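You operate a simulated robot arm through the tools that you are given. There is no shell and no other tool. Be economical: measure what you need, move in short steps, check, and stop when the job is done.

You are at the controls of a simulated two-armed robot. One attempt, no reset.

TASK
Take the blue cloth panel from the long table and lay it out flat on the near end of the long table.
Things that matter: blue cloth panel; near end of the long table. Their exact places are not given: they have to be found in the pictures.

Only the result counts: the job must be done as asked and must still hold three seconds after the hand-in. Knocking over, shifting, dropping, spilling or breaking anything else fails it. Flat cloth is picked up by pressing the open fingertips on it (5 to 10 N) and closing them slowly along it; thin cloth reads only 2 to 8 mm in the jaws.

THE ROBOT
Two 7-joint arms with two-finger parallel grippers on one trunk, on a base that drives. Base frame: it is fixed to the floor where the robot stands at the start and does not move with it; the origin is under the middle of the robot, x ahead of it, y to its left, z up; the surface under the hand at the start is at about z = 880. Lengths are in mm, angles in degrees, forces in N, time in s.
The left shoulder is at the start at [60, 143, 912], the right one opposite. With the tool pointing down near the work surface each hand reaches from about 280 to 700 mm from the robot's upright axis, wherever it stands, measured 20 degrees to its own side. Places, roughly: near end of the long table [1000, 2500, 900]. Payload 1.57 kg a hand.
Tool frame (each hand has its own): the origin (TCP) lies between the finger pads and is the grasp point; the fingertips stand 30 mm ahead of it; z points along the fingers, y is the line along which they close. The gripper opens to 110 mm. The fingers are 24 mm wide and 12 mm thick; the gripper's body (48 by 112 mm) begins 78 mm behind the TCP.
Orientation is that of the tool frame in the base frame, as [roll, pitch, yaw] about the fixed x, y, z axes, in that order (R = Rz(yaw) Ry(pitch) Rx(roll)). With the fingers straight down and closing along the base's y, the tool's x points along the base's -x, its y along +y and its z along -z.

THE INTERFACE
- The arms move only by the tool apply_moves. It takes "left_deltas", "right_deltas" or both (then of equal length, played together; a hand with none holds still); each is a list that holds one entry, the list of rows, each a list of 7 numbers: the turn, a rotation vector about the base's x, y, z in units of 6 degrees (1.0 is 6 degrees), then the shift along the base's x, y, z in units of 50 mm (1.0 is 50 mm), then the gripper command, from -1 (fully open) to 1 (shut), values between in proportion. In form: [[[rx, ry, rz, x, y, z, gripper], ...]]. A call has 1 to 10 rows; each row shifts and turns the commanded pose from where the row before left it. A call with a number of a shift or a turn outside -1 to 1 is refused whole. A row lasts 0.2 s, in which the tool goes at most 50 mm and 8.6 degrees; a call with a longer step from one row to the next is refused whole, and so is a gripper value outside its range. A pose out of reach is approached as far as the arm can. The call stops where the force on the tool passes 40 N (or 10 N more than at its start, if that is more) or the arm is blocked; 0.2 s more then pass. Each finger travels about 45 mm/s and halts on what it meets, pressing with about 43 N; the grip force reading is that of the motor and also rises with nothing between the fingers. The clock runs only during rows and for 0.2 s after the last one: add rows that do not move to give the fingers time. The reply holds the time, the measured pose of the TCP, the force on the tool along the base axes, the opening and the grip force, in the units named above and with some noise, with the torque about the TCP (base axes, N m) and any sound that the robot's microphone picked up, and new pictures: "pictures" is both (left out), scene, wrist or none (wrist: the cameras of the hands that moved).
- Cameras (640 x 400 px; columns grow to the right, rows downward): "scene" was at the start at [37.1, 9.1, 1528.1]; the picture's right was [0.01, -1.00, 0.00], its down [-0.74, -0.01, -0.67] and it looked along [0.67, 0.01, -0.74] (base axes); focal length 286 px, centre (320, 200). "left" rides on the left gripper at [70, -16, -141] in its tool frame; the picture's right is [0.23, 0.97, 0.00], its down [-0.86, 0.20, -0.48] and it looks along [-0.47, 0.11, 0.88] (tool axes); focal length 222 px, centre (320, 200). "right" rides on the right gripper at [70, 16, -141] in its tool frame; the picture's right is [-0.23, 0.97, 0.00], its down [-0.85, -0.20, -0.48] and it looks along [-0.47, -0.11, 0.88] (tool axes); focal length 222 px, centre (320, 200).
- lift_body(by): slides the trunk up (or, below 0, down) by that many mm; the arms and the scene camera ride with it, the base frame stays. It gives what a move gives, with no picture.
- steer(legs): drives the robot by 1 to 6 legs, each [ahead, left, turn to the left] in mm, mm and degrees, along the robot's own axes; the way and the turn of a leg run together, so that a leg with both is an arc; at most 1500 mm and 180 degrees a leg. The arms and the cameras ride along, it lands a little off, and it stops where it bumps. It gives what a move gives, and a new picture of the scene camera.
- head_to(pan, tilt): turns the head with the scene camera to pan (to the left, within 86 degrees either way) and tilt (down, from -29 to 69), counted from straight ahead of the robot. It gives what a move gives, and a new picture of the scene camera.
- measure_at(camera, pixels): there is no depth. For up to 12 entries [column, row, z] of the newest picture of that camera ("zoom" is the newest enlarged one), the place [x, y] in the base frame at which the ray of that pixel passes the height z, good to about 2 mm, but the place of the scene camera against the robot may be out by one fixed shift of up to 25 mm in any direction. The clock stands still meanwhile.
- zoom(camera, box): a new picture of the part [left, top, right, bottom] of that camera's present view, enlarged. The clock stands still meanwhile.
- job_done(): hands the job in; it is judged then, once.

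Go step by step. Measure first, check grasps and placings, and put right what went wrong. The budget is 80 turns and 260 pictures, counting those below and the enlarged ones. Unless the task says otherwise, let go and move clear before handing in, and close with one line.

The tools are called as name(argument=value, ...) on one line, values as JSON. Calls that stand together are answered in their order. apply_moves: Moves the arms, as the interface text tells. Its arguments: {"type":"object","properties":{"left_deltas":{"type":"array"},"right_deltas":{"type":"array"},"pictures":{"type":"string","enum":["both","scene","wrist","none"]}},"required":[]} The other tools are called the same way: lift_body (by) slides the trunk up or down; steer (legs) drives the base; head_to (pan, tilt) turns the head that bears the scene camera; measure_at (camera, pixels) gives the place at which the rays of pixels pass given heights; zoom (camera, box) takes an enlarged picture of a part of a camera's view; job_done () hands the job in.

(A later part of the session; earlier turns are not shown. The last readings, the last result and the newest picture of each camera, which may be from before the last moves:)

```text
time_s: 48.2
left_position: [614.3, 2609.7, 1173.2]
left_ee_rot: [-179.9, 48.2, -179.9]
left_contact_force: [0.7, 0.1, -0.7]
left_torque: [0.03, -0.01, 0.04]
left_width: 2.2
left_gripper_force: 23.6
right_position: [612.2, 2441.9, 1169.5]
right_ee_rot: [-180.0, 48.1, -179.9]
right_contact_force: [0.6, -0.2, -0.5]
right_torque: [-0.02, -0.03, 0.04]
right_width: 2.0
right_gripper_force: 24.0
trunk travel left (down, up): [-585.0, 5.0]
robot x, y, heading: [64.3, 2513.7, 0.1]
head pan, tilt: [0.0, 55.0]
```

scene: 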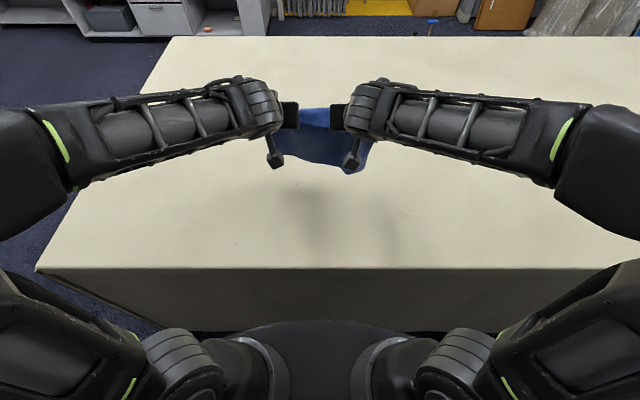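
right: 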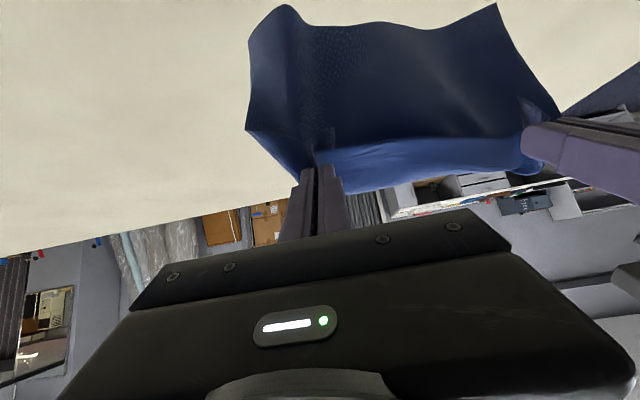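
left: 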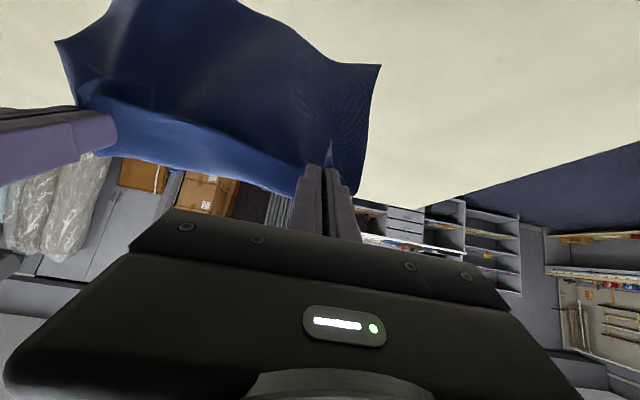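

The tilt works, and the cloth hangs as a near-vertical sheet ahead of the fingers. I'll continue out about 230 mm with 12° more tilt.

apply_moves(left_deltas=[[[0, -1, 0, 0.5, 0.04, 0, 1], [0, -1, 0, 0.6, 0.03, 0, 1], [0, 0, 0, 0.7, 0, 0, 1], [0, 0, 0, 0.7, 0, 0, 1], [0, 0, 0, 0.7, 0, 0, 1], [0, 0, 0, 0.7, 0, 0, 1], [0, 0, 0, 0.7, 0, 0, 1], [0, 0, 0, 0, 0, 0, 1]]], right_deltas=[[[0, -1, 0, 0.5, -0.04, 0, 1], [0, -1, 0, 0.6, -0.03, 0, 1], [0, 0, 0, 0.7, 0, 0, 1], [0, 0, 0, 0.7, 0, 0, 1], [0, 0, 0, 0.7, 0, 0, 1], [0, 0, 0, 0.7, 0, 0, 1], [0, 0, 0, 0.7, 0, 0, 1], [0, 0, 0, 0, 0, 0, 1]]])

```text
time_s: 50.0
left_position: [844.2, 2614.7, 1175.0]
left_ee_rot: [-179.8, 60.2, -179.7]
left_contact_force: [-0.8, -3.8, -0.3]
left_torque: [0.02, 0.03, -0.16]
left_width: 2.3
left_gripper_force: 23.8
right_position: [842.2, 2437.8, 1174.8]
right_ee_rot: [-179.9, 60.2, -180.0]
right_contact_force: [0.8, 4.5, 0.1]
right_torque: [0.02, -0.03, 0.12]
right_width: 2.2
right_gripper_force: 23.7
trunk travel left (down, up): [-585.0, 5.0]
robot x, y, heading: [63.2, 2514.0, 0.2]
head pan, tilt: [0.0, 55.0]
```

scene: 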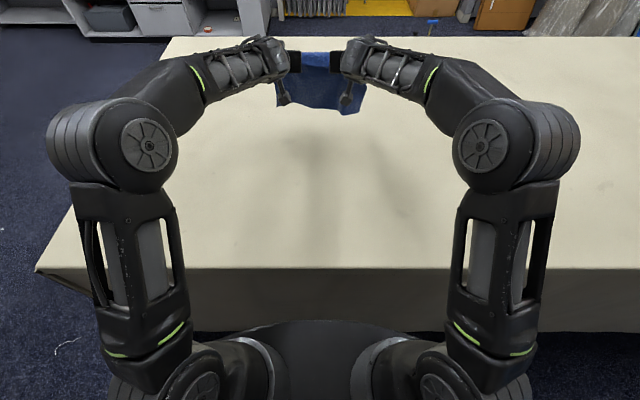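
right: 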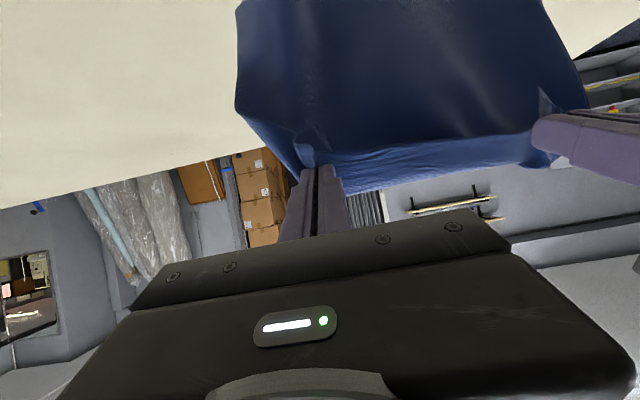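
left: 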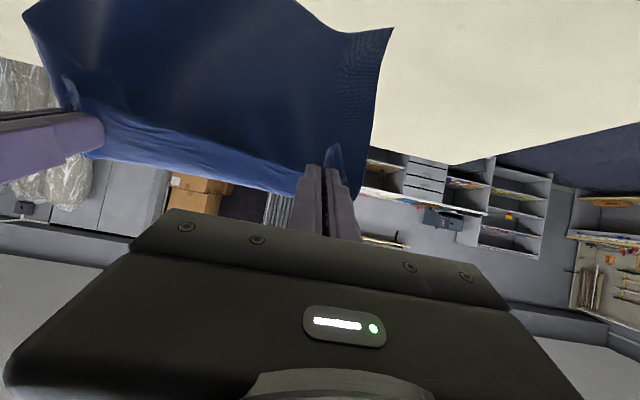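

The sheet is flat and lightly taut at x≈843. I'll go 45 mm farther and lower until its bottom edge touches the table.

apply_moves(left_deltas=[[[0, 0, 0, 0.45, 0, 0, 1], [0, 0, 0, 0.45, 0, 0, 1], [0, 0, 0, 0, 0, -0.3, 1], [0, 0, 0, 0, 0, -0.3, 1], [0, 0, 0, 0, 0, 0, 1], [0, 0, 0, 0, 0, 0, 1]]], right_deltas=[[[0, 0, 0, 0.45, 0, 0, 1], [0, 0, 0, 0.45, 0, 0, 1], [0, 0, 0, 0, 0, -0.3, 1], [0, 0, 0, 0, 0, -0.3, 1], [0, 0, 0, 0, 0, 0, 1], [0, 0, 0, 0, 0, 0, 1]]])

```text
time_s: 51.4
left_position: [888.6, 2614.0, 1143.1]
left_ee_rot: [-180.0, 60.1, -179.9]
left_contact_force: [0.3, -2.1, -0.4]
left_torque: [0.03, -0.01, -0.09]
left_width: 2.2
left_gripper_force: 24.1
right_position: [887.7, 2437.8, 1143.3]
right_ee_rot: [-179.9, 60.2, -179.8]
right_contact_force: [0.6, 2.4, 0.3]
right_torque: [0.03, -0.01, 0.09]
right_width: 2.2
right_gripper_force: 23.6
trunk travel left (down, up): [-585.0, 5.0]
robot x, y, heading: [62.5, 2515.0, 0.2]
head pan, tilt: [0.0, 55.0]
```

scene: 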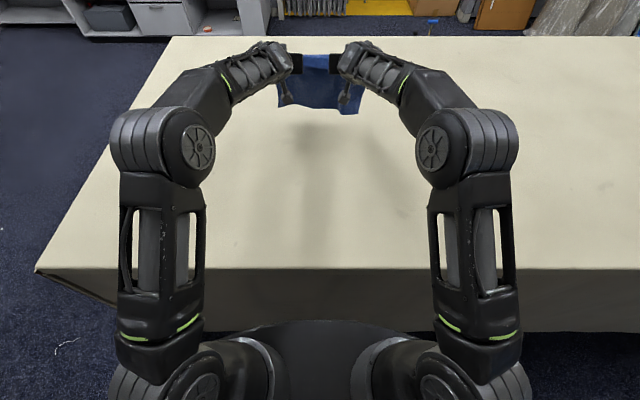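
right: 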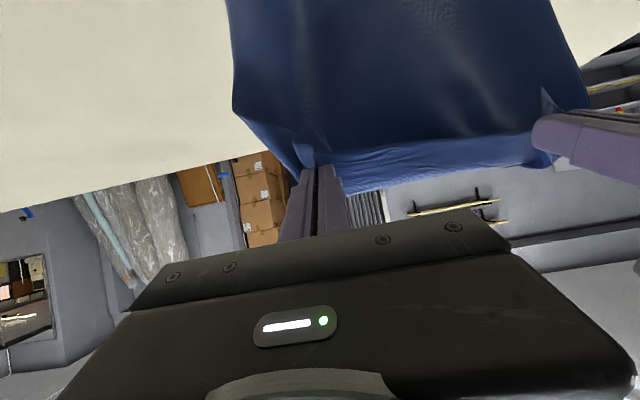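
left: 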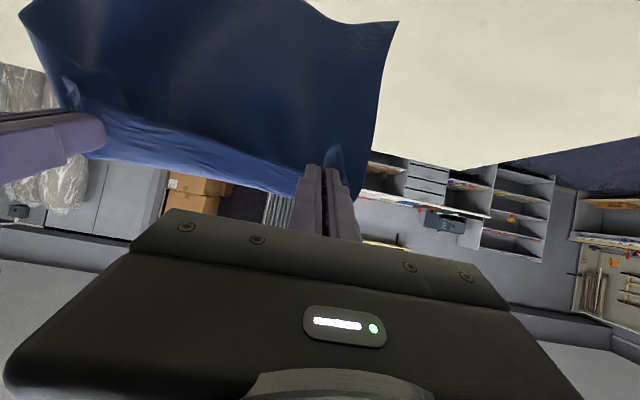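

The sheet hangs vertically with its bottom about at the table. I'll start laying, retreating slightly faster than lowering while tilting the fingers back toward vertical.

apply_moves(left_deltas=[[[0, 0, 0, -0.4, 0, -0.3, 1], [0, 1, 0, -0.5, 0, -0.4, 1], [0, 1, 0, -0.5, 0, -0.45, 1], [0, 1, 0, -0.45, 0, -0.45, 1], [0, 1, 0, -0.45, 0, -0.45, 1], [0, 0, 0, 0, 0, 0, 1]]], right_deltas=[[[0, 0, 0, -0.4, 0, -0.3, 1], [0, 1, 0, -0.5, 0, -0.4, 1], [0, 1, 0, -0.5, 0, -0.45, 1], [0, 1, 0, -0.45, 0, -0.45, 1], [0, 1, 0, -0.45, 0, -0.45, 1], [0, 0, 0, 0, 0, 0, 1]]])

```text
time_s: 52.8
left_position: [774.0, 2614.8, 1037.9]
left_ee_rot: [-179.9, 36.0, -180.0]
left_contact_force: [-0.3, -3.9, 0.3]
left_torque: [-0.05, 0.0, -0.13]
left_width: 2.3
left_gripper_force: 23.1
right_position: [771.4, 2439.7, 1038.3]
right_ee_rot: [179.9, 36.1, -180.0]
right_contact_force: [1.1, 3.4, 0.1]
right_torque: [0.05, -0.01, 0.07]
right_width: 2.1
right_gripper_force: 23.3
trunk travel left (down, up): [-585.0, 5.0]
robot x, y, heading: [63.6, 2514.4, 0.2]
head pan, tilt: [0.0, 55.0]
```

scene: 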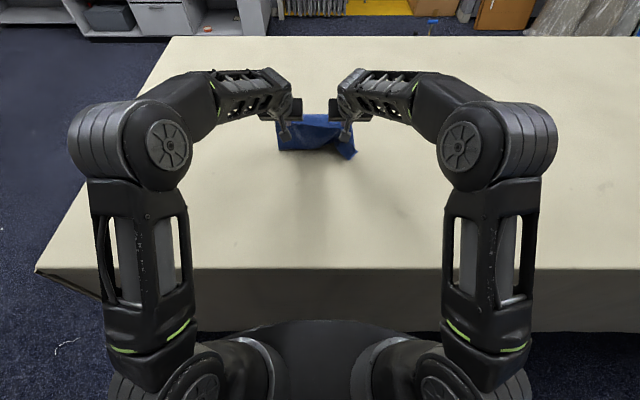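
right: 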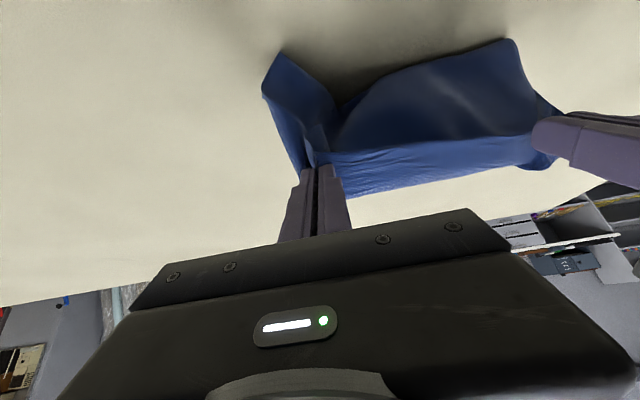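
left: 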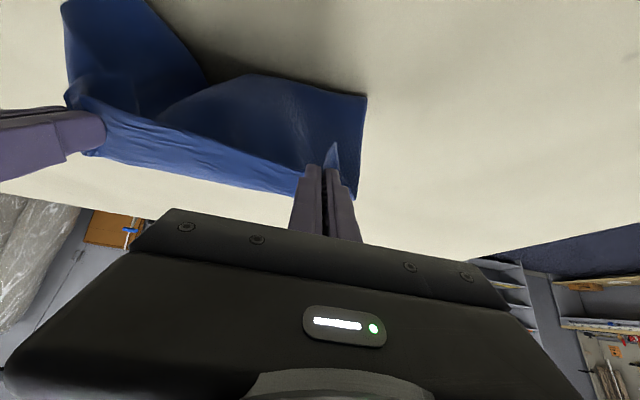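

zoom(camera="scene", box=[240, 80, 400, 180])

zoom(camera="left", box=[0, 0, 400, 250])

```text
4.00 times, centred on (320, 130) of scene
```

zoom: 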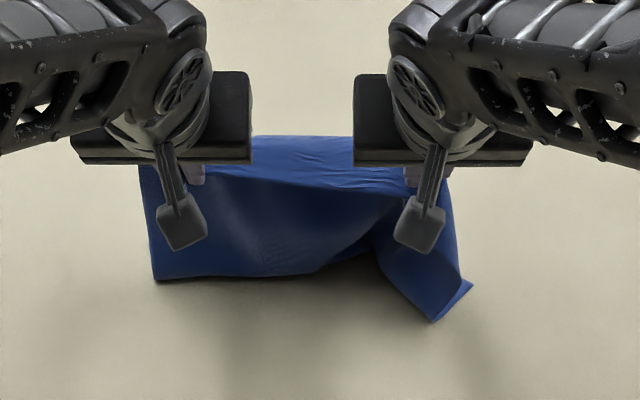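

```text
1.60 times, centred on (200, 125) of left
```

zoom: 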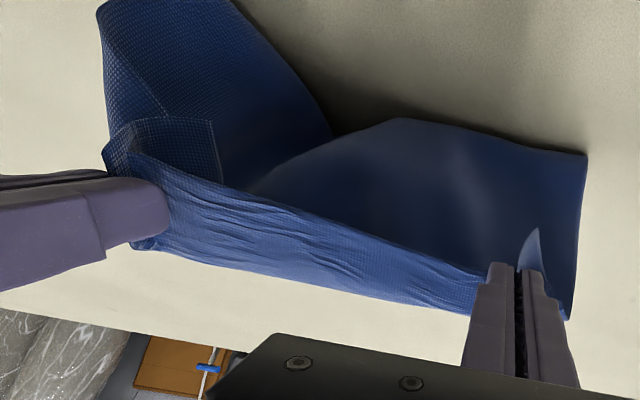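

The far-right corner has curled toward the robot: (435,320) in the zoom. I'll lift back up and out to let it hang straight, then lay again with more retreat before lowering.

apply_moves(left_deltas=[[[0, -1, 0, 0.1, 0, 0.7, 1], [0, -1, 0, 0.3, 0, 0.7, 1], [0, -1, 0, 0.5, 0, 0.6, 1], [0, -1, 0, 0.7, 0, 0.5, 1], [0, 0, 0, 0.6, 0, 0.2, 1], [0, 0, 0, 0.3, 0, 0.1, 1], [0, 0, 0, 0, 0, 0, 1], [0, 0, 0, 0, 0, 0, 1], [0, 0, 0, 0, 0, 0, 1]]], right_deltas=[[[0, -1, 0, 0.1, 0, 0.7, 1], [0, -1, 0, 0.3, 0, 0.7, 1], [0, -1, 0, 0.5, 0, 0.6, 1], [0, -1, 0, 0.7, 0, 0.5, 1], [0, 0, 0, 0.6, 0, 0.2, 1], [0, 0, 0, 0.3, 0, 0.1, 1], [0, 0, 0, 0, 0, 0, 1], [0, 0, 0, 0, 0, 0, 1], [0, 0, 0, 0, 0, 0, 1]]])

zoom(camera="scene", box=[240, 30, 400, 130])

```text
time_s: 54.8
left_position: [898.7, 2614.7, 1180.4]
left_ee_rot: [-179.9, 60.1, -179.8]
left_contact_force: [-0.7, -4.8, 0.2]
left_torque: [-0.01, 0.0, -0.18]
left_width: 2.0
left_gripper_force: 23.5
right_position: [897.7, 2438.2, 1179.2]
right_ee_rot: [-180.0, 60.1, -179.8]
right_contact_force: [0.8, 5.0, -0.2]
right_torque: [0.05, -0.04, 0.16]
right_width: 2.3
right_gripper_force: 23.4
trunk travel left (down, up): [-585.0, 5.0]
robot x, y, heading: [65.5, 2516.5, 0.2]
head pan, tilt: [0.0, 55.0]
```

scene: 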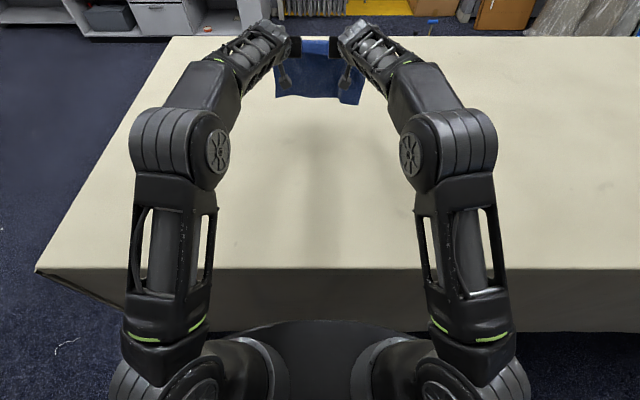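
right: 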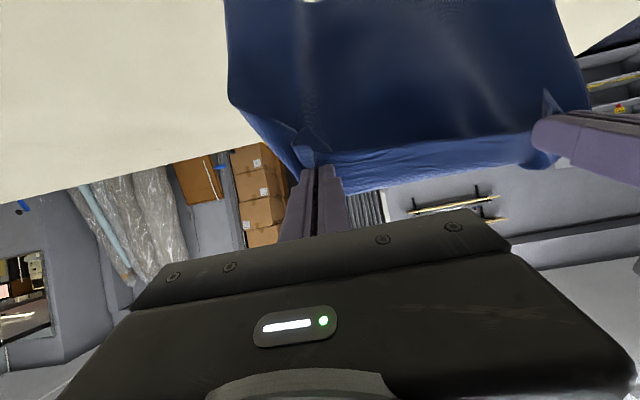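
left: 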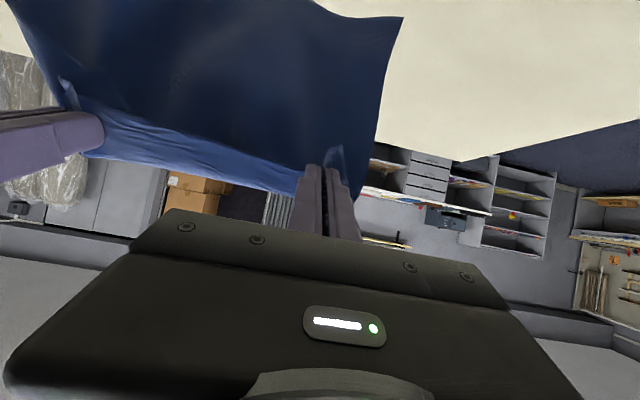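

```text
4.00 times, centred on (320, 80) of scene
```

zoom: 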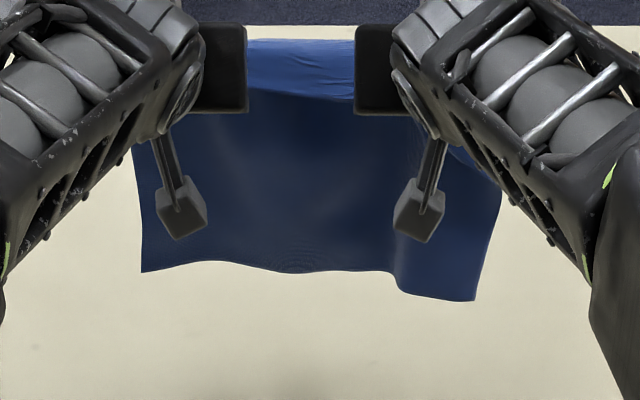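

The sheet hangs open, with only its right bottom corner curling toward me. I'll use a brisk retreat so the bottom lags forward as it touches down.

apply_moves(left_deltas=[[[0, 0, 0, -0.7, 0, -0.1, 1], [0, 0, 0, -0.85, 0, -0.4, 1], [0, 1, 0, -0.7, 0, -0.65, 1], [0, 1, 0, -0.5, 0, -0.5, 1], [0, 1, 0, -0.4, 0, -0.4, 1], [0, 0, 0, 0, 0, 0, 1]]], right_deltas=[[[0, 0, 0, -0.7, 0, -0.1, 1], [0, 0, 0, -0.85, 0, -0.4, 1], [0, 1, 0, -0.7, 0, -0.65, 1], [0, 1, 0, -0.5, 0, -0.5, 1], [0, 1, 0, -0.4, 0, -0.4, 1], [0, 0, 0, 0, 0, 0, 1]]])

zoom(camera="scene", box=[240, 50, 400, 150])

```text
time_s: 56.2
left_position: [740.0, 2613.5, 1077.6]
left_ee_rot: [-179.9, 42.0, -179.9]
left_contact_force: [-0.3, -3.9, -0.7]
left_torque: [-0.08, 0.02, -0.13]
left_width: 2.1
left_gripper_force: 23.3
right_position: [737.9, 2436.8, 1077.8]
right_ee_rot: [180.0, 41.9, -180.0]
right_contact_force: [0.6, 3.6, -0.2]
right_torque: [0.05, 0.0, 0.11]
right_width: 2.0
right_gripper_force: 23.1
trunk travel left (down, up): [-585.0, 5.0]
robot x, y, heading: [63.4, 2512.0, 0.2]
head pan, tilt: [0.0, 55.0]
```

scene: 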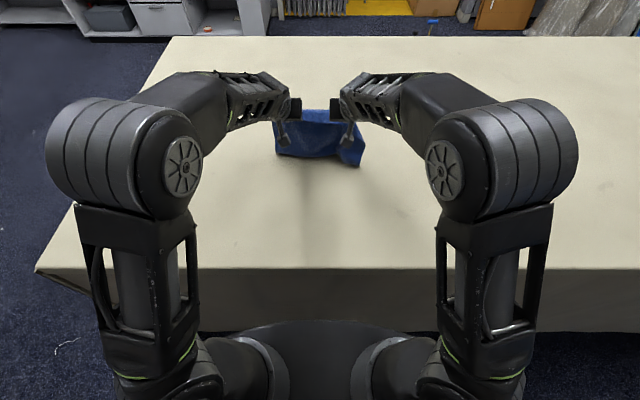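
right: 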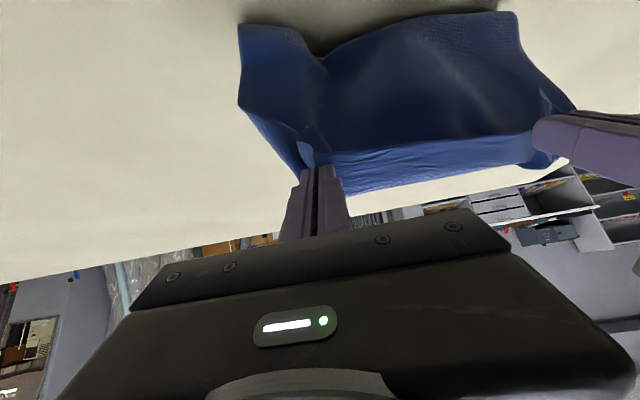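
left: 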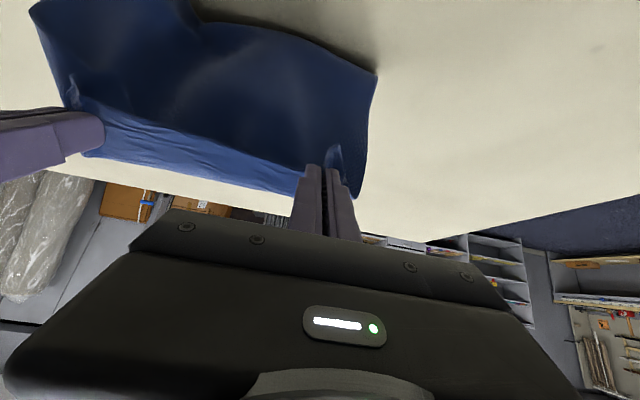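

```text
4.00 times, centred on (320, 100) of scene
```

zoom: 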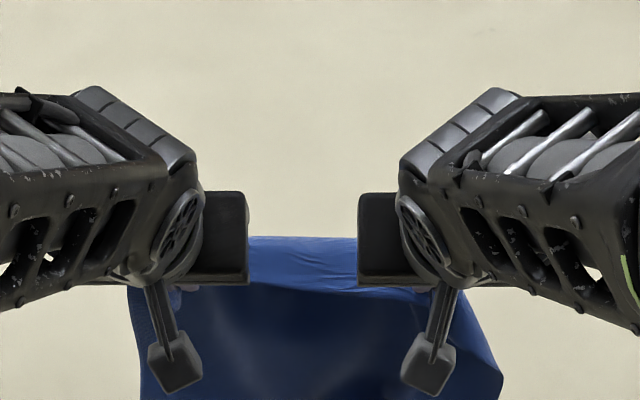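

zoom(camera="scene", box=[256, 95, 384, 175])

measure_at(camera="scene", pixels=[[277, 153, 882], [356, 167, 882], [320, 158, 882]])

```text
5.00 times, centred on (320, 135) of scene
```

zoom: 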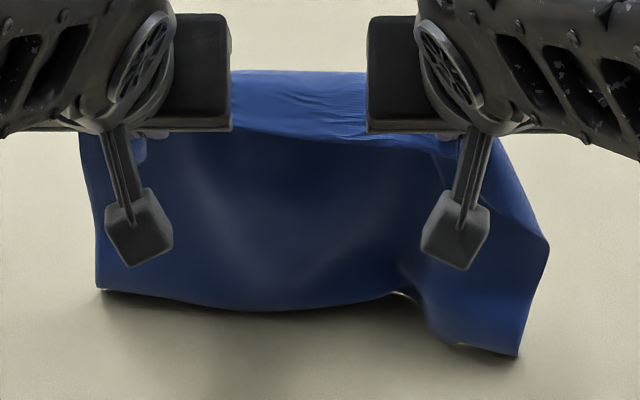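

```text
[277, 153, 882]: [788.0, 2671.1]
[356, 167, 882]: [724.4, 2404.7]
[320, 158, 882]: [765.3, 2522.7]
```

The left bottom edge lands ahead of the fingers (x≈788) but the right corner lands behind (x≈724). I'll go back up and farther out with more tilt, so there is room for a longer low retreat that pulls the corner forward.

apply_moves(left_deltas=[[[0, -1, 0, 0, 0, 0.6, 1], [0, -1, 0, 0.3, 0, 0.6, 1], [0, -1, 0, 0.5, 0, 0.5, 1], [0, -1, 0, 0.6, 0, 0.3, 1], [0, -1, 0, 0.7, 0, 0.1, 1], [0, -1, 0, 0.7, 0, 0, 1], [0, 0, 0, 0.7, 0, 0, 1], [0, 0, 0, 0.5, 0, 0, 1], [0, 0, 0, 0, 0, 0, 1], [0, 0, 0, 0, 0, 0, 1]]], right_deltas=[[[0, -1, 0, 0, 0, 0.6, 1], [0, -1, 0, 0.3, 0, 0.6, 1], [0, -1, 0, 0.5, 0, 0.5, 1], [0, -1, 0, 0.6, 0, 0.3, 1], [0, -1, 0, 0.7, 0, 0.1, 1], [0, -1, 0, 0.7, 0, 0, 1], [0, 0, 0, 0.7, 0, 0, 1], [0, 0, 0, 0.5, 0, 0, 1], [0, 0, 0, 0, 0, 0, 1], [0, 0, 0, 0, 0, 0, 1]]], pictures="scene")

apply_moves(left_deltas=[[[0, 0, 0, -0.3, 0, -0.3, 1], [0, 0, 0, -0.3, 0, -0.4, 1], [0, 0, 0, -0.4, 0, -0.4, 1], [0, 0, 0, -0.6, 0, -0.2, 1], [0, 0, 0, -0.6, 0, 0, 1], [0, 0, 0, -0.6, 0, 0, 1], [0, 0, 0, 0, 0, 0, 1]]], right_deltas=[[[0, 0, 0, -0.3, 0, -0.3, 1], [0, 0, 0, -0.3, 0, -0.4, 1], [0, 0, 0, -0.4, 0, -0.4, 1], [0, 0, 0, -0.6, 0, -0.2, 1], [0, 0, 0, -0.6, 0, 0, 1], [0, 0, 0, -0.6, 0, 0, 1], [0, 0, 0, 0, 0, 0, 1]]])

zoom(camera="scene", box=[240, 50, 400, 150])

```text
time_s: 58.4
left_position: [942.4, 2615.6, 1182.6]
left_ee_rot: [-179.6, 77.9, -179.6]
left_contact_force: [0.5, -3.2, -0.9]
left_torque: [0.05, 0.05, -0.11]
left_width: 2.3
left_gripper_force: 23.6
right_position: [941.8, 2439.8, 1180.9]
right_ee_rot: [-179.6, 78.0, -179.7]
right_contact_force: [0.5, 3.1, 0.9]
right_torque: [0.05, -0.03, 0.11]
right_width: 1.7
right_gripper_force: 23.5
trunk travel left (down, up): [-585.0, 5.0]
robot x, y, heading: [63.5, 2512.1, 0.2]
head pan, tilt: [0.0, 55.0]
```

scene: 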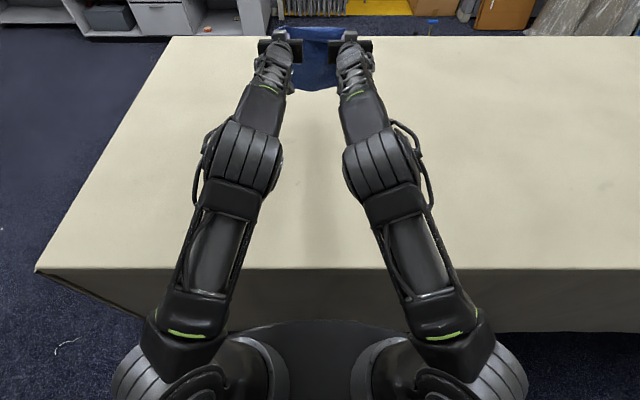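

```text
time_s: 60.0
left_position: [801.5, 2614.7, 1117.2]
left_ee_rot: [-179.7, 78.0, -179.7]
left_contact_force: [-1.2, -4.4, -0.6]
left_torque: [0.06, 0.03, -0.2]
left_width: 2.2
left_gripper_force: 24.1
right_position: [799.9, 2438.5, 1117.6]
right_ee_rot: [-179.5, 78.0, -179.5]
right_contact_force: [-0.8, 4.4, 1.2]
right_torque: [0.02, 0.02, 0.13]
right_width: 2.0
right_gripper_force: 23.5
trunk travel left (down, up): [-585.0, 5.0]
robot x, y, heading: [64.9, 2511.9, 0.4]
head pan, tilt: [0.0, 55.0]
```

scene: 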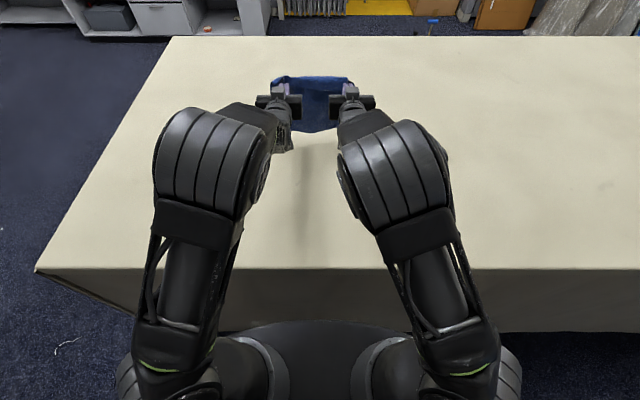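
right: 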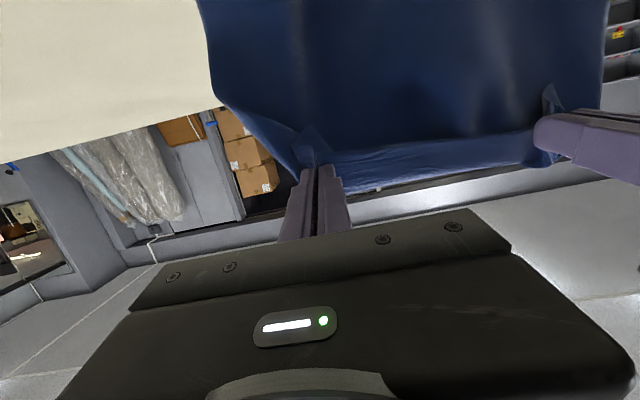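
left: 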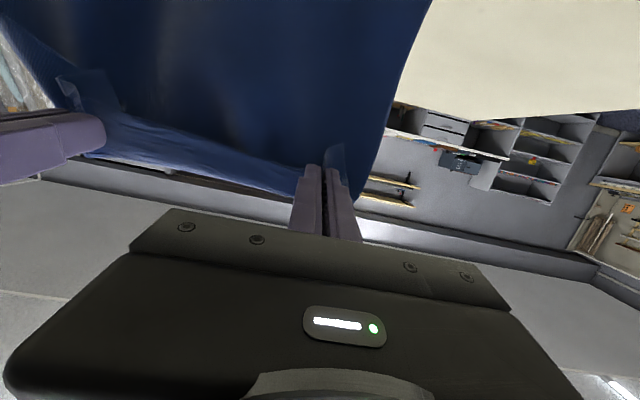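

```text
4.00 times, centred on (320, 100) of scene
```

zoom: 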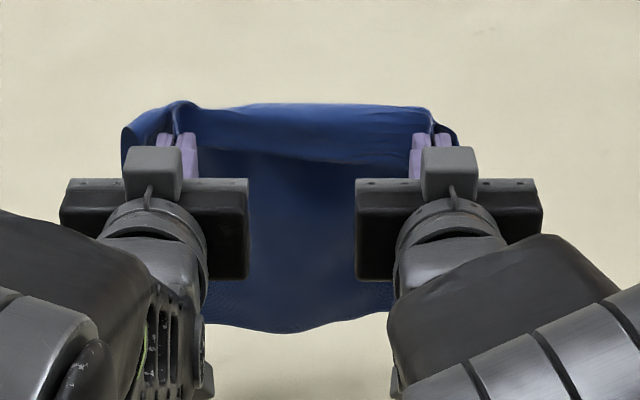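

measure_at(camera="scene", pixels=[[310, 133, 882], [295, 131, 882], [335, 128, 882]])

apply_moves(left_deltas=[[[0, 0, 0, -0.6, 0, -0.15, 1], [0, 0.5, 0, -0.6, 0, -0.25, 1], [0, 1, 0, -0.6, 0, -0.3, 1], [0, 1, 0, -0.6, 0, -0.4, 1], [0, 0, 0, 0, 0, 0, 1]]], right_deltas=[[[0, 0, 0, -0.6, 0, -0.15, 1], [0, 0.5, 0, -0.6, 0, -0.25, 1], [0, 1, 0, -0.6, 0, -0.3, 1], [0, 1, 0, -0.6, 0, -0.4, 1], [0, 0, 0, 0, 0, 0, 1]]])

zoom(camera="scene", box=[240, 70, 400, 170])

```text
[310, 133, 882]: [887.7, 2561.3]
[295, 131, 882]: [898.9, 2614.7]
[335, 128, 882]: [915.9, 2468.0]
```

```text
time_s: 61.2
left_position: [681.5, 2616.5, 1062.3]
left_ee_rot: [-179.8, 63.0, -179.9]
left_contact_force: [-0.1, -7.0, 0.4]
left_torque: [-0.01, -0.03, -0.25]
left_width: 2.3
left_gripper_force: 23.9
right_position: [680.2, 2438.7, 1061.3]
right_ee_rot: [-179.8, 63.0, -179.8]
right_contact_force: [0.1, 6.9, 0.6]
right_torque: [0.11, -0.05, 0.25]
right_width: 2.0
right_gripper_force: 23.2
trunk travel left (down, up): [-585.0, 5.0]
robot x, y, heading: [62.0, 2513.9, 0.3]
head pan, tilt: [0.0, 55.0]
```

scene: 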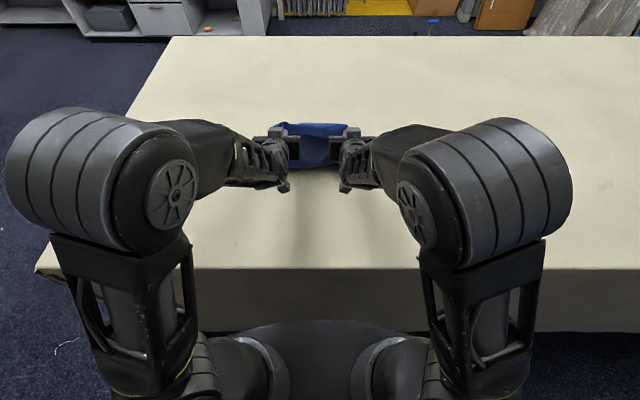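
right: 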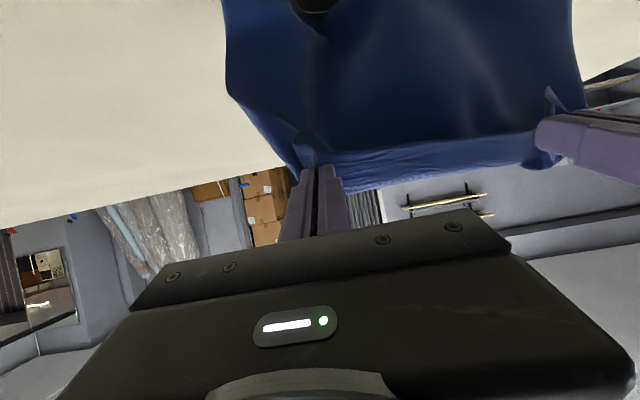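
left: 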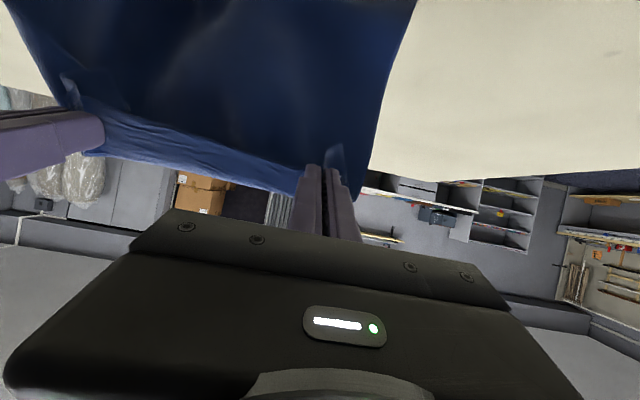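

```text
4.00 times, centred on (320, 120) of scene
```

zoom: 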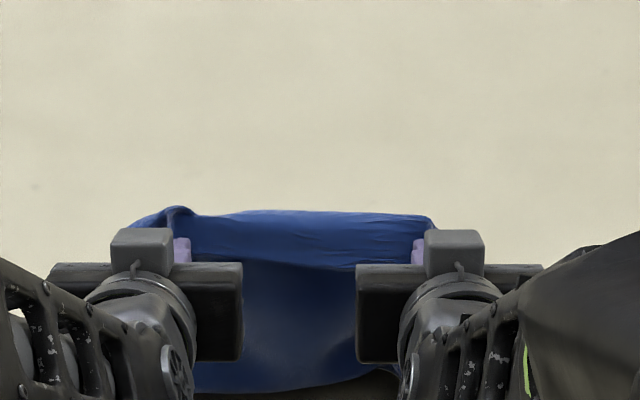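

The bottom now rests on the table ahead of the fingers (contact line near row 167). I'll continue down and back, returning the fingers toward vertical.

apply_moves(left_deltas=[[[0, 1, 0, -0.35, 0, -0.25, 1], [0, 1, 0, -0.35, 0, -0.25, 1], [0, 1, 0, -0.3, 0, -0.3, 1], [0, 1, 0, -0.25, 0, -0.3, 1], [0, 1, 0, -0.25, 0, -0.3, 1], [0, 0, 0, 0, 0, 0, 1]]], right_deltas=[[[0, 1, 0, -0.35, 0, -0.25, 1], [0, 1, 0, -0.35, 0, -0.25, 1], [0, 1, 0, -0.3, 0, -0.3, 1], [0, 1, 0, -0.25, 0, -0.3, 1], [0, 1, 0, -0.25, 0, -0.3, 1], [0, 0, 0, 0, 0, 0, 1]]])

zoom(camera="scene", box=[240, 100, 400, 200])

```text
time_s: 62.6
left_position: [605.8, 2615.5, 993.8]
left_ee_rot: [-179.8, 33.0, -179.9]
left_contact_force: [-0.2, -6.3, -1.1]
left_torque: [-0.09, 0.04, -0.2]
left_width: 2.2
left_gripper_force: 23.8
right_position: [604.4, 2438.7, 991.3]
right_ee_rot: [-180.0, 33.1, -179.9]
right_contact_force: [-0.6, 5.7, 0.2]
right_torque: [0.18, 0.0, 0.12]
right_width: 2.5
right_gripper_force: 22.9
trunk travel left (down, up): [-585.0, 5.0]
robot x, y, heading: [59.7, 2512.8, 0.2]
head pan, tilt: [0.0, 55.0]
```

scene: 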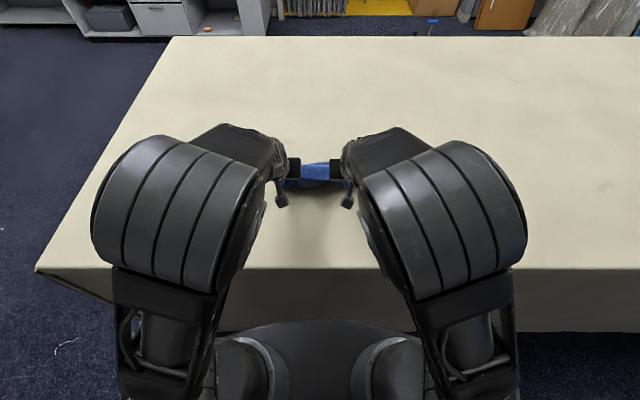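
right: 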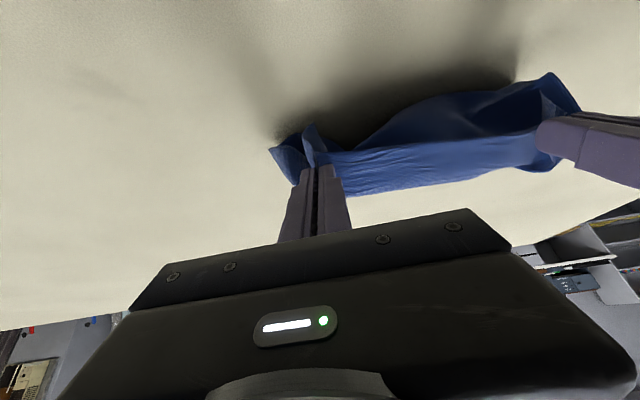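
left: 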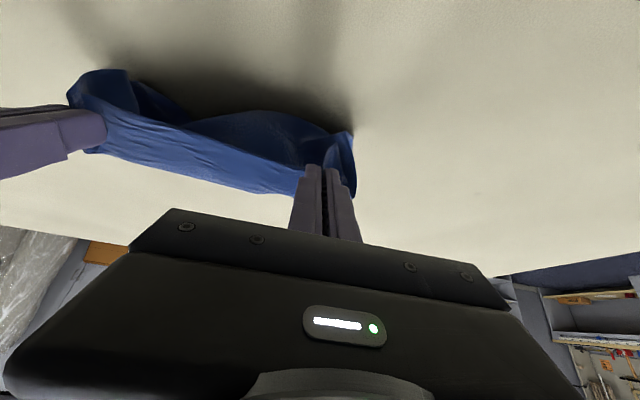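

```text
4.00 times, centred on (320, 150) of scene
```

zoom: 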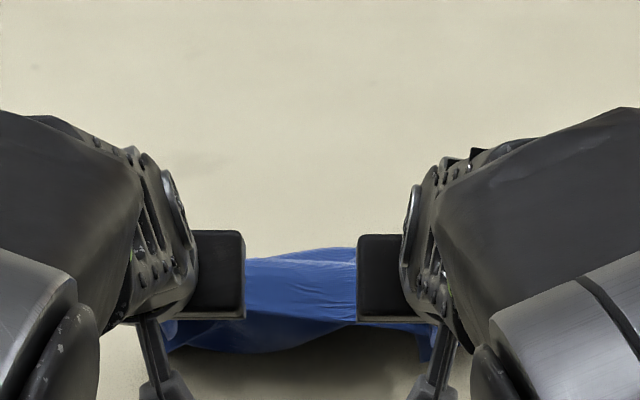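

No cloth lies behind the fingers now: both wrist views show the sheet running forward. I'll finish the descent to just above the table.

apply_moves(left_deltas=[[[0, 0.92, 0, -0.3, 0, -0.2, 1], [0, 0.92, 0, -0.3, 0, -0.25, 1], [0, 0.92, 0, -0.25, 0, -0.27, 1], [0, 0.92, 0, -0.25, 0, -0.27, 1], [0, 0.92, 0, -0.25, 0, -0.27, 1], [0, 0.92, 0, -0.25, 0, -0.27, 1], [0, 0, 0, 0, 0, 0, 1]]], right_deltas=[[[0, 0.92, 0, -0.3, 0, -0.2, 1], [0, 0.92, 0, -0.3, 0, -0.25, 1], [0, 0.92, 0, -0.25, 0, -0.27, 1], [0, 0.92, 0, -0.25, 0, -0.27, 1], [0, 0.92, 0, -0.25, 0, -0.27, 1], [0, 0.92, 0, -0.25, 0, -0.27, 1], [0, 0, 0, 0, 0, 0, 1]]])

zoom(camera="scene", box=[240, 110, 400, 210])

```text
time_s: 64.2
left_position: [528.0, 2613.6, 915.5]
left_ee_rot: [180.0, 0.0, -180.0]
left_contact_force: [-0.5, -5.4, -0.4]
left_torque: [-0.18, 0.02, -0.06]
left_width: 2.4
left_gripper_force: 23.5
right_position: [522.5, 2437.8, 917.0]
right_ee_rot: [179.9, -0.2, -180.0]
right_contact_force: [0.8, 4.3, 0.4]
right_torque: [0.15, -0.05, 0.02]
right_width: 2.0
right_gripper_force: 23.2
trunk travel left (down, up): [-585.0, 5.0]
robot x, y, heading: [61.8, 2515.7, 0.2]
head pan, tilt: [0.0, 55.0]
```

scene: 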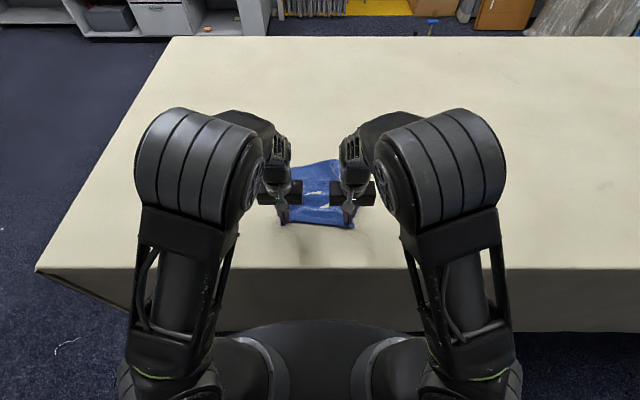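
right: 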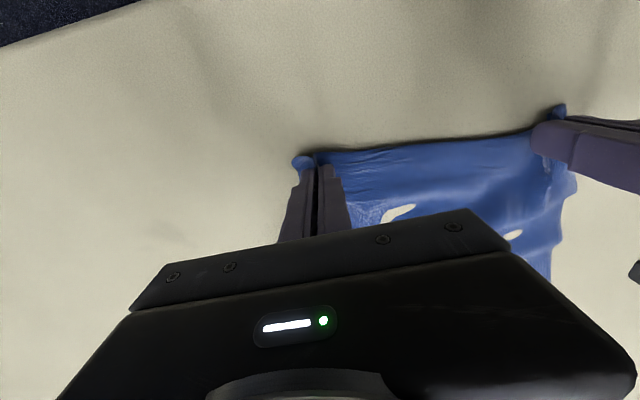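
left: 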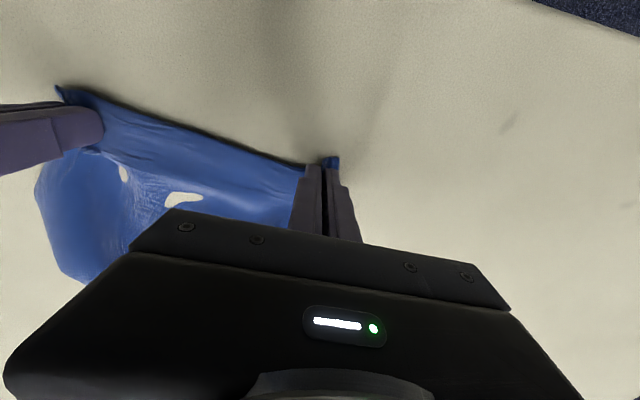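

```text
4.00 times, centred on (320, 160) of scene
```

zoom: 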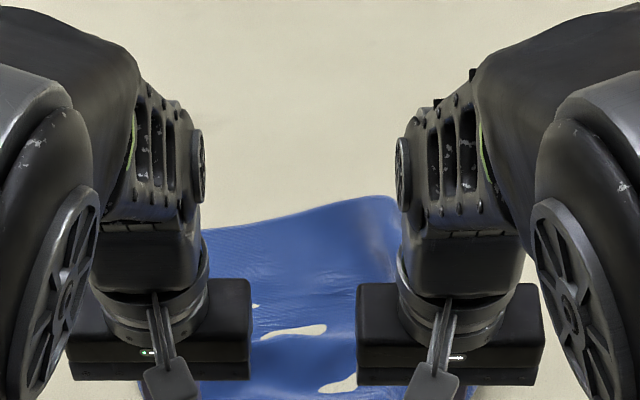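

The cloth is laid forward from the fingers, about x 505 to 760. I'll pull it back 20 mm to straighten it and touch down lightly.

apply_moves(left_deltas=[[[0, 0, 0, -0.2, 0, 0, 1], [0, 0, 0, -0.2, 0, 0, 1], [0, 0, 0, 0, 0, -0.04, 1], [0, 0, 0, 0, 0, -0.04, 1], [0, 0, 0, 0, 0, 0, 1]]], right_deltas=[[[0, 0, 0, -0.2, 0, 0, 1], [0, 0, 0, -0.2, 0, 0, 1], [0, 0, 0, 0, 0, -0.04, 1], [0, 0, 0, 0, 0, -0.04, 1], [0, 0, 0, 0, 0, 0, 1]]])

```text
time_s: 65.4
left_position: [506.3, 2615.7, 913.1]
left_ee_rot: [179.9, 0.0, -179.9]
left_contact_force: [-1.3, -6.1, 1.9]
left_torque: [-0.2, 0.01, -0.1]
left_width: 2.2
left_gripper_force: 23.9
right_position: [504.3, 2437.3, 912.4]
right_ee_rot: [179.9, 0.0, -179.9]
right_contact_force: [0.1, 5.6, 1.1]
right_torque: [0.17, -0.01, 0.01]
right_width: 1.8
right_gripper_force: 23.4
trunk travel left (down, up): [-585.0, 5.0]
robot x, y, heading: [60.0, 2513.8, 0.1]
head pan, tilt: [0.0, 55.0]
```

scene: 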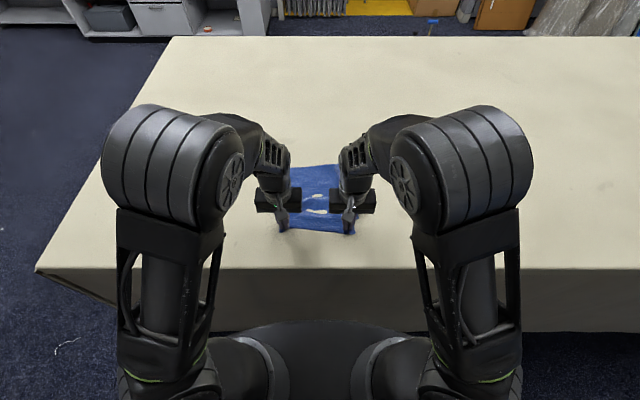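
right: 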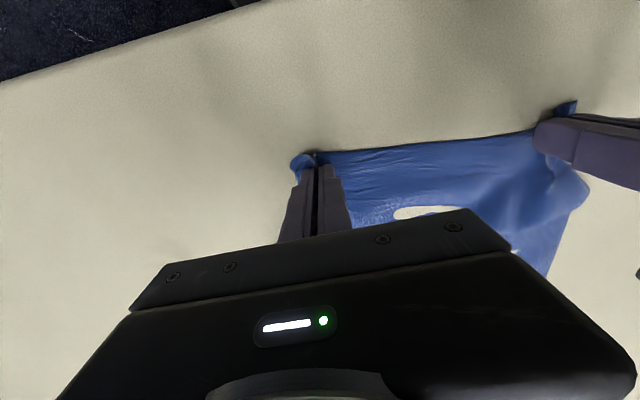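
left: 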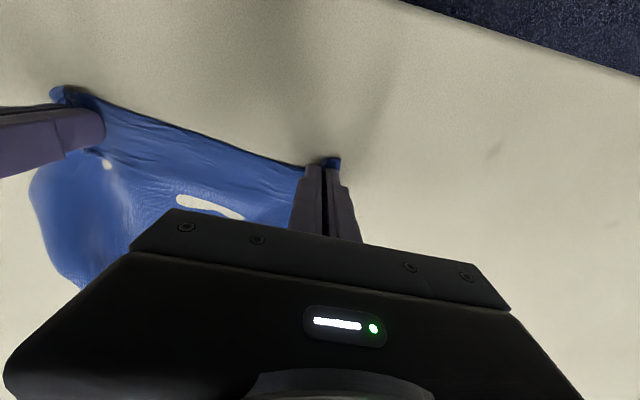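

The cloth lies straight and the hands are touching lightly. I'll open both grippers slowly so the pinched folds spread out again.

apply_moves(left_deltas=[[[0, 0, 0, 0, 0, -0.02, 0.9], [0, 0, 0, 0, 0, 0, 0.8], [0, 0, 0, 0, 0, 0, 0.7], [0, 0, 0, 0, 0, 0, 0.6], [0, 0, 0, 0, 0, 0, 0.5], [0, 0, 0, 0, 0, 0, 0.4], [0, 0, 0, 0, 0, 0, 0.3], [0, 0, 0, 0, 0, 0, 0.2], [0, 0, 0, 0, 0, 0, 0.2]]], right_deltas=[[[0, 0, 0, 0, 0, -0.02, 0.9], [0, 0, 0, 0, 0, 0, 0.8], [0, 0, 0, 0, 0, 0, 0.7], [0, 0, 0, 0, 0, 0, 0.6], [0, 0, 0, 0, 0, 0, 0.5], [0, 0, 0, 0, 0, 0, 0.4], [0, 0, 0, 0, 0, 0, 0.3], [0, 0, 0, 0, 0, 0, 0.2], [0, 0, 0, 0, 0, 0, 0.2]]], pictures="wrist")

```text
time_s: 67.4
left_position: [505.0, 2615.5, 911.9]
left_ee_rot: [-180.0, -0.1, -179.9]
left_contact_force: [-0.2, -3.4, 9.0]
left_torque: [0.06, -0.03, -0.04]
left_width: 41.2
left_gripper_force: 0.0
right_position: [503.3, 2437.7, 912.0]
right_ee_rot: [180.0, 0.1, -179.9]
right_contact_force: [-0.2, 6.6, 15.7]
right_torque: [-0.25, -0.17, 0.06]
right_width: 38.0
right_gripper_force: 0.2
trunk travel left (down, up): [-585.0, 5.0]
robot x, y, heading: [62.0, 2515.1, 0.1]
head pan, tilt: [0.0, 55.0]
```

right: 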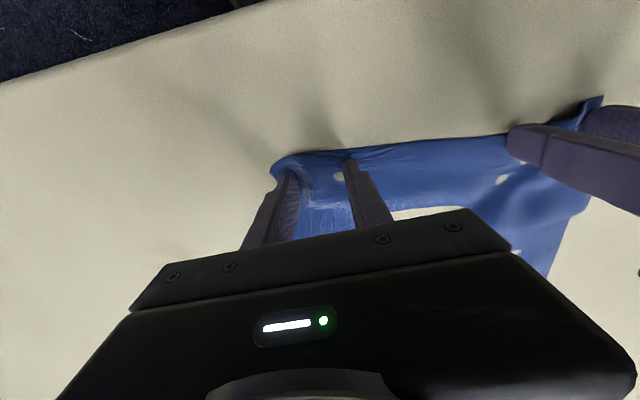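
left: 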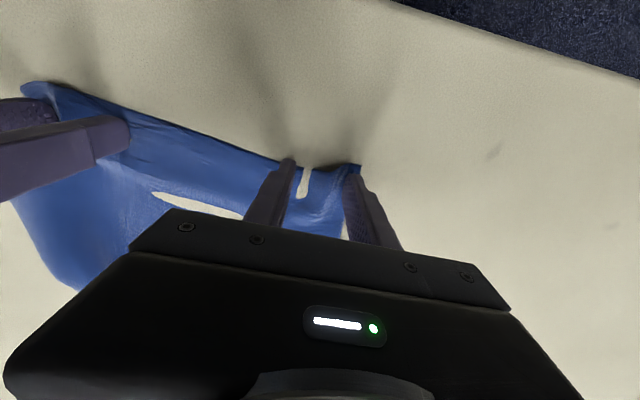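

The folds have opened. While still pressing lightly I'll draw the hands apart about 14 mm each to spread the near edge, then lift clear and look.

apply_moves(left_deltas=[[[0, 0, 0, 0, 0.14, 0, 0.2], [0, 0, 0, 0, 0.14, 0, 0.2], [0, 0, 0, 0, 0, 0, 0.2], [0, 0, 0, 0, 0, 0.5, 0.2], [0, 0, 0, 0, 0, 0.9, 0.2], [0, 0, 0, 0, 0.5, 0.8, 0.2], [0, 0, 0, -0.5, 0.8, 0.6, 0.2], [0, 0, 0, -0.5, 0.9, 0.4, 0.2], [0, 0, 0, 0, 0.9, 0.3, 0.2]]], right_deltas=[[[0, 0, 0, 0, -0.14, 0, 0.2], [0, 0, 0, 0, -0.14, 0, 0.2], [0, 0, 0, 0, 0, 0, 0.2], [0, 0, 0, 0, 0, 0.5, 0.2], [0, 0, 0, 0, 0, 0.9, 0.2], [0, 0, 0, 0, -0.5, 0.8, 0.2], [0, 0, 0, -0.5, -0.8, 0.6, 0.2], [0, 0, 0, -0.5, -0.9, 0.4, 0.2], [0, 0, 0, 0, -0.9, 0.3, 0.2]]])

zoom(camera="scene", box=[220, 120, 420, 245])

```text
refused: row 7 steps farther than a row can; nothing moved
```

```text
3.20 times, centred on (320, 182) of scene
```

zoom: 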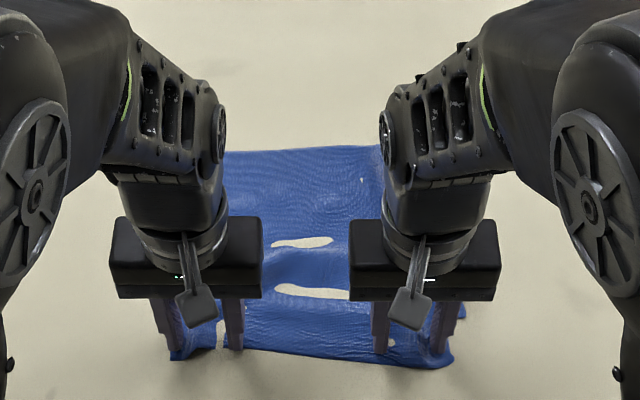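

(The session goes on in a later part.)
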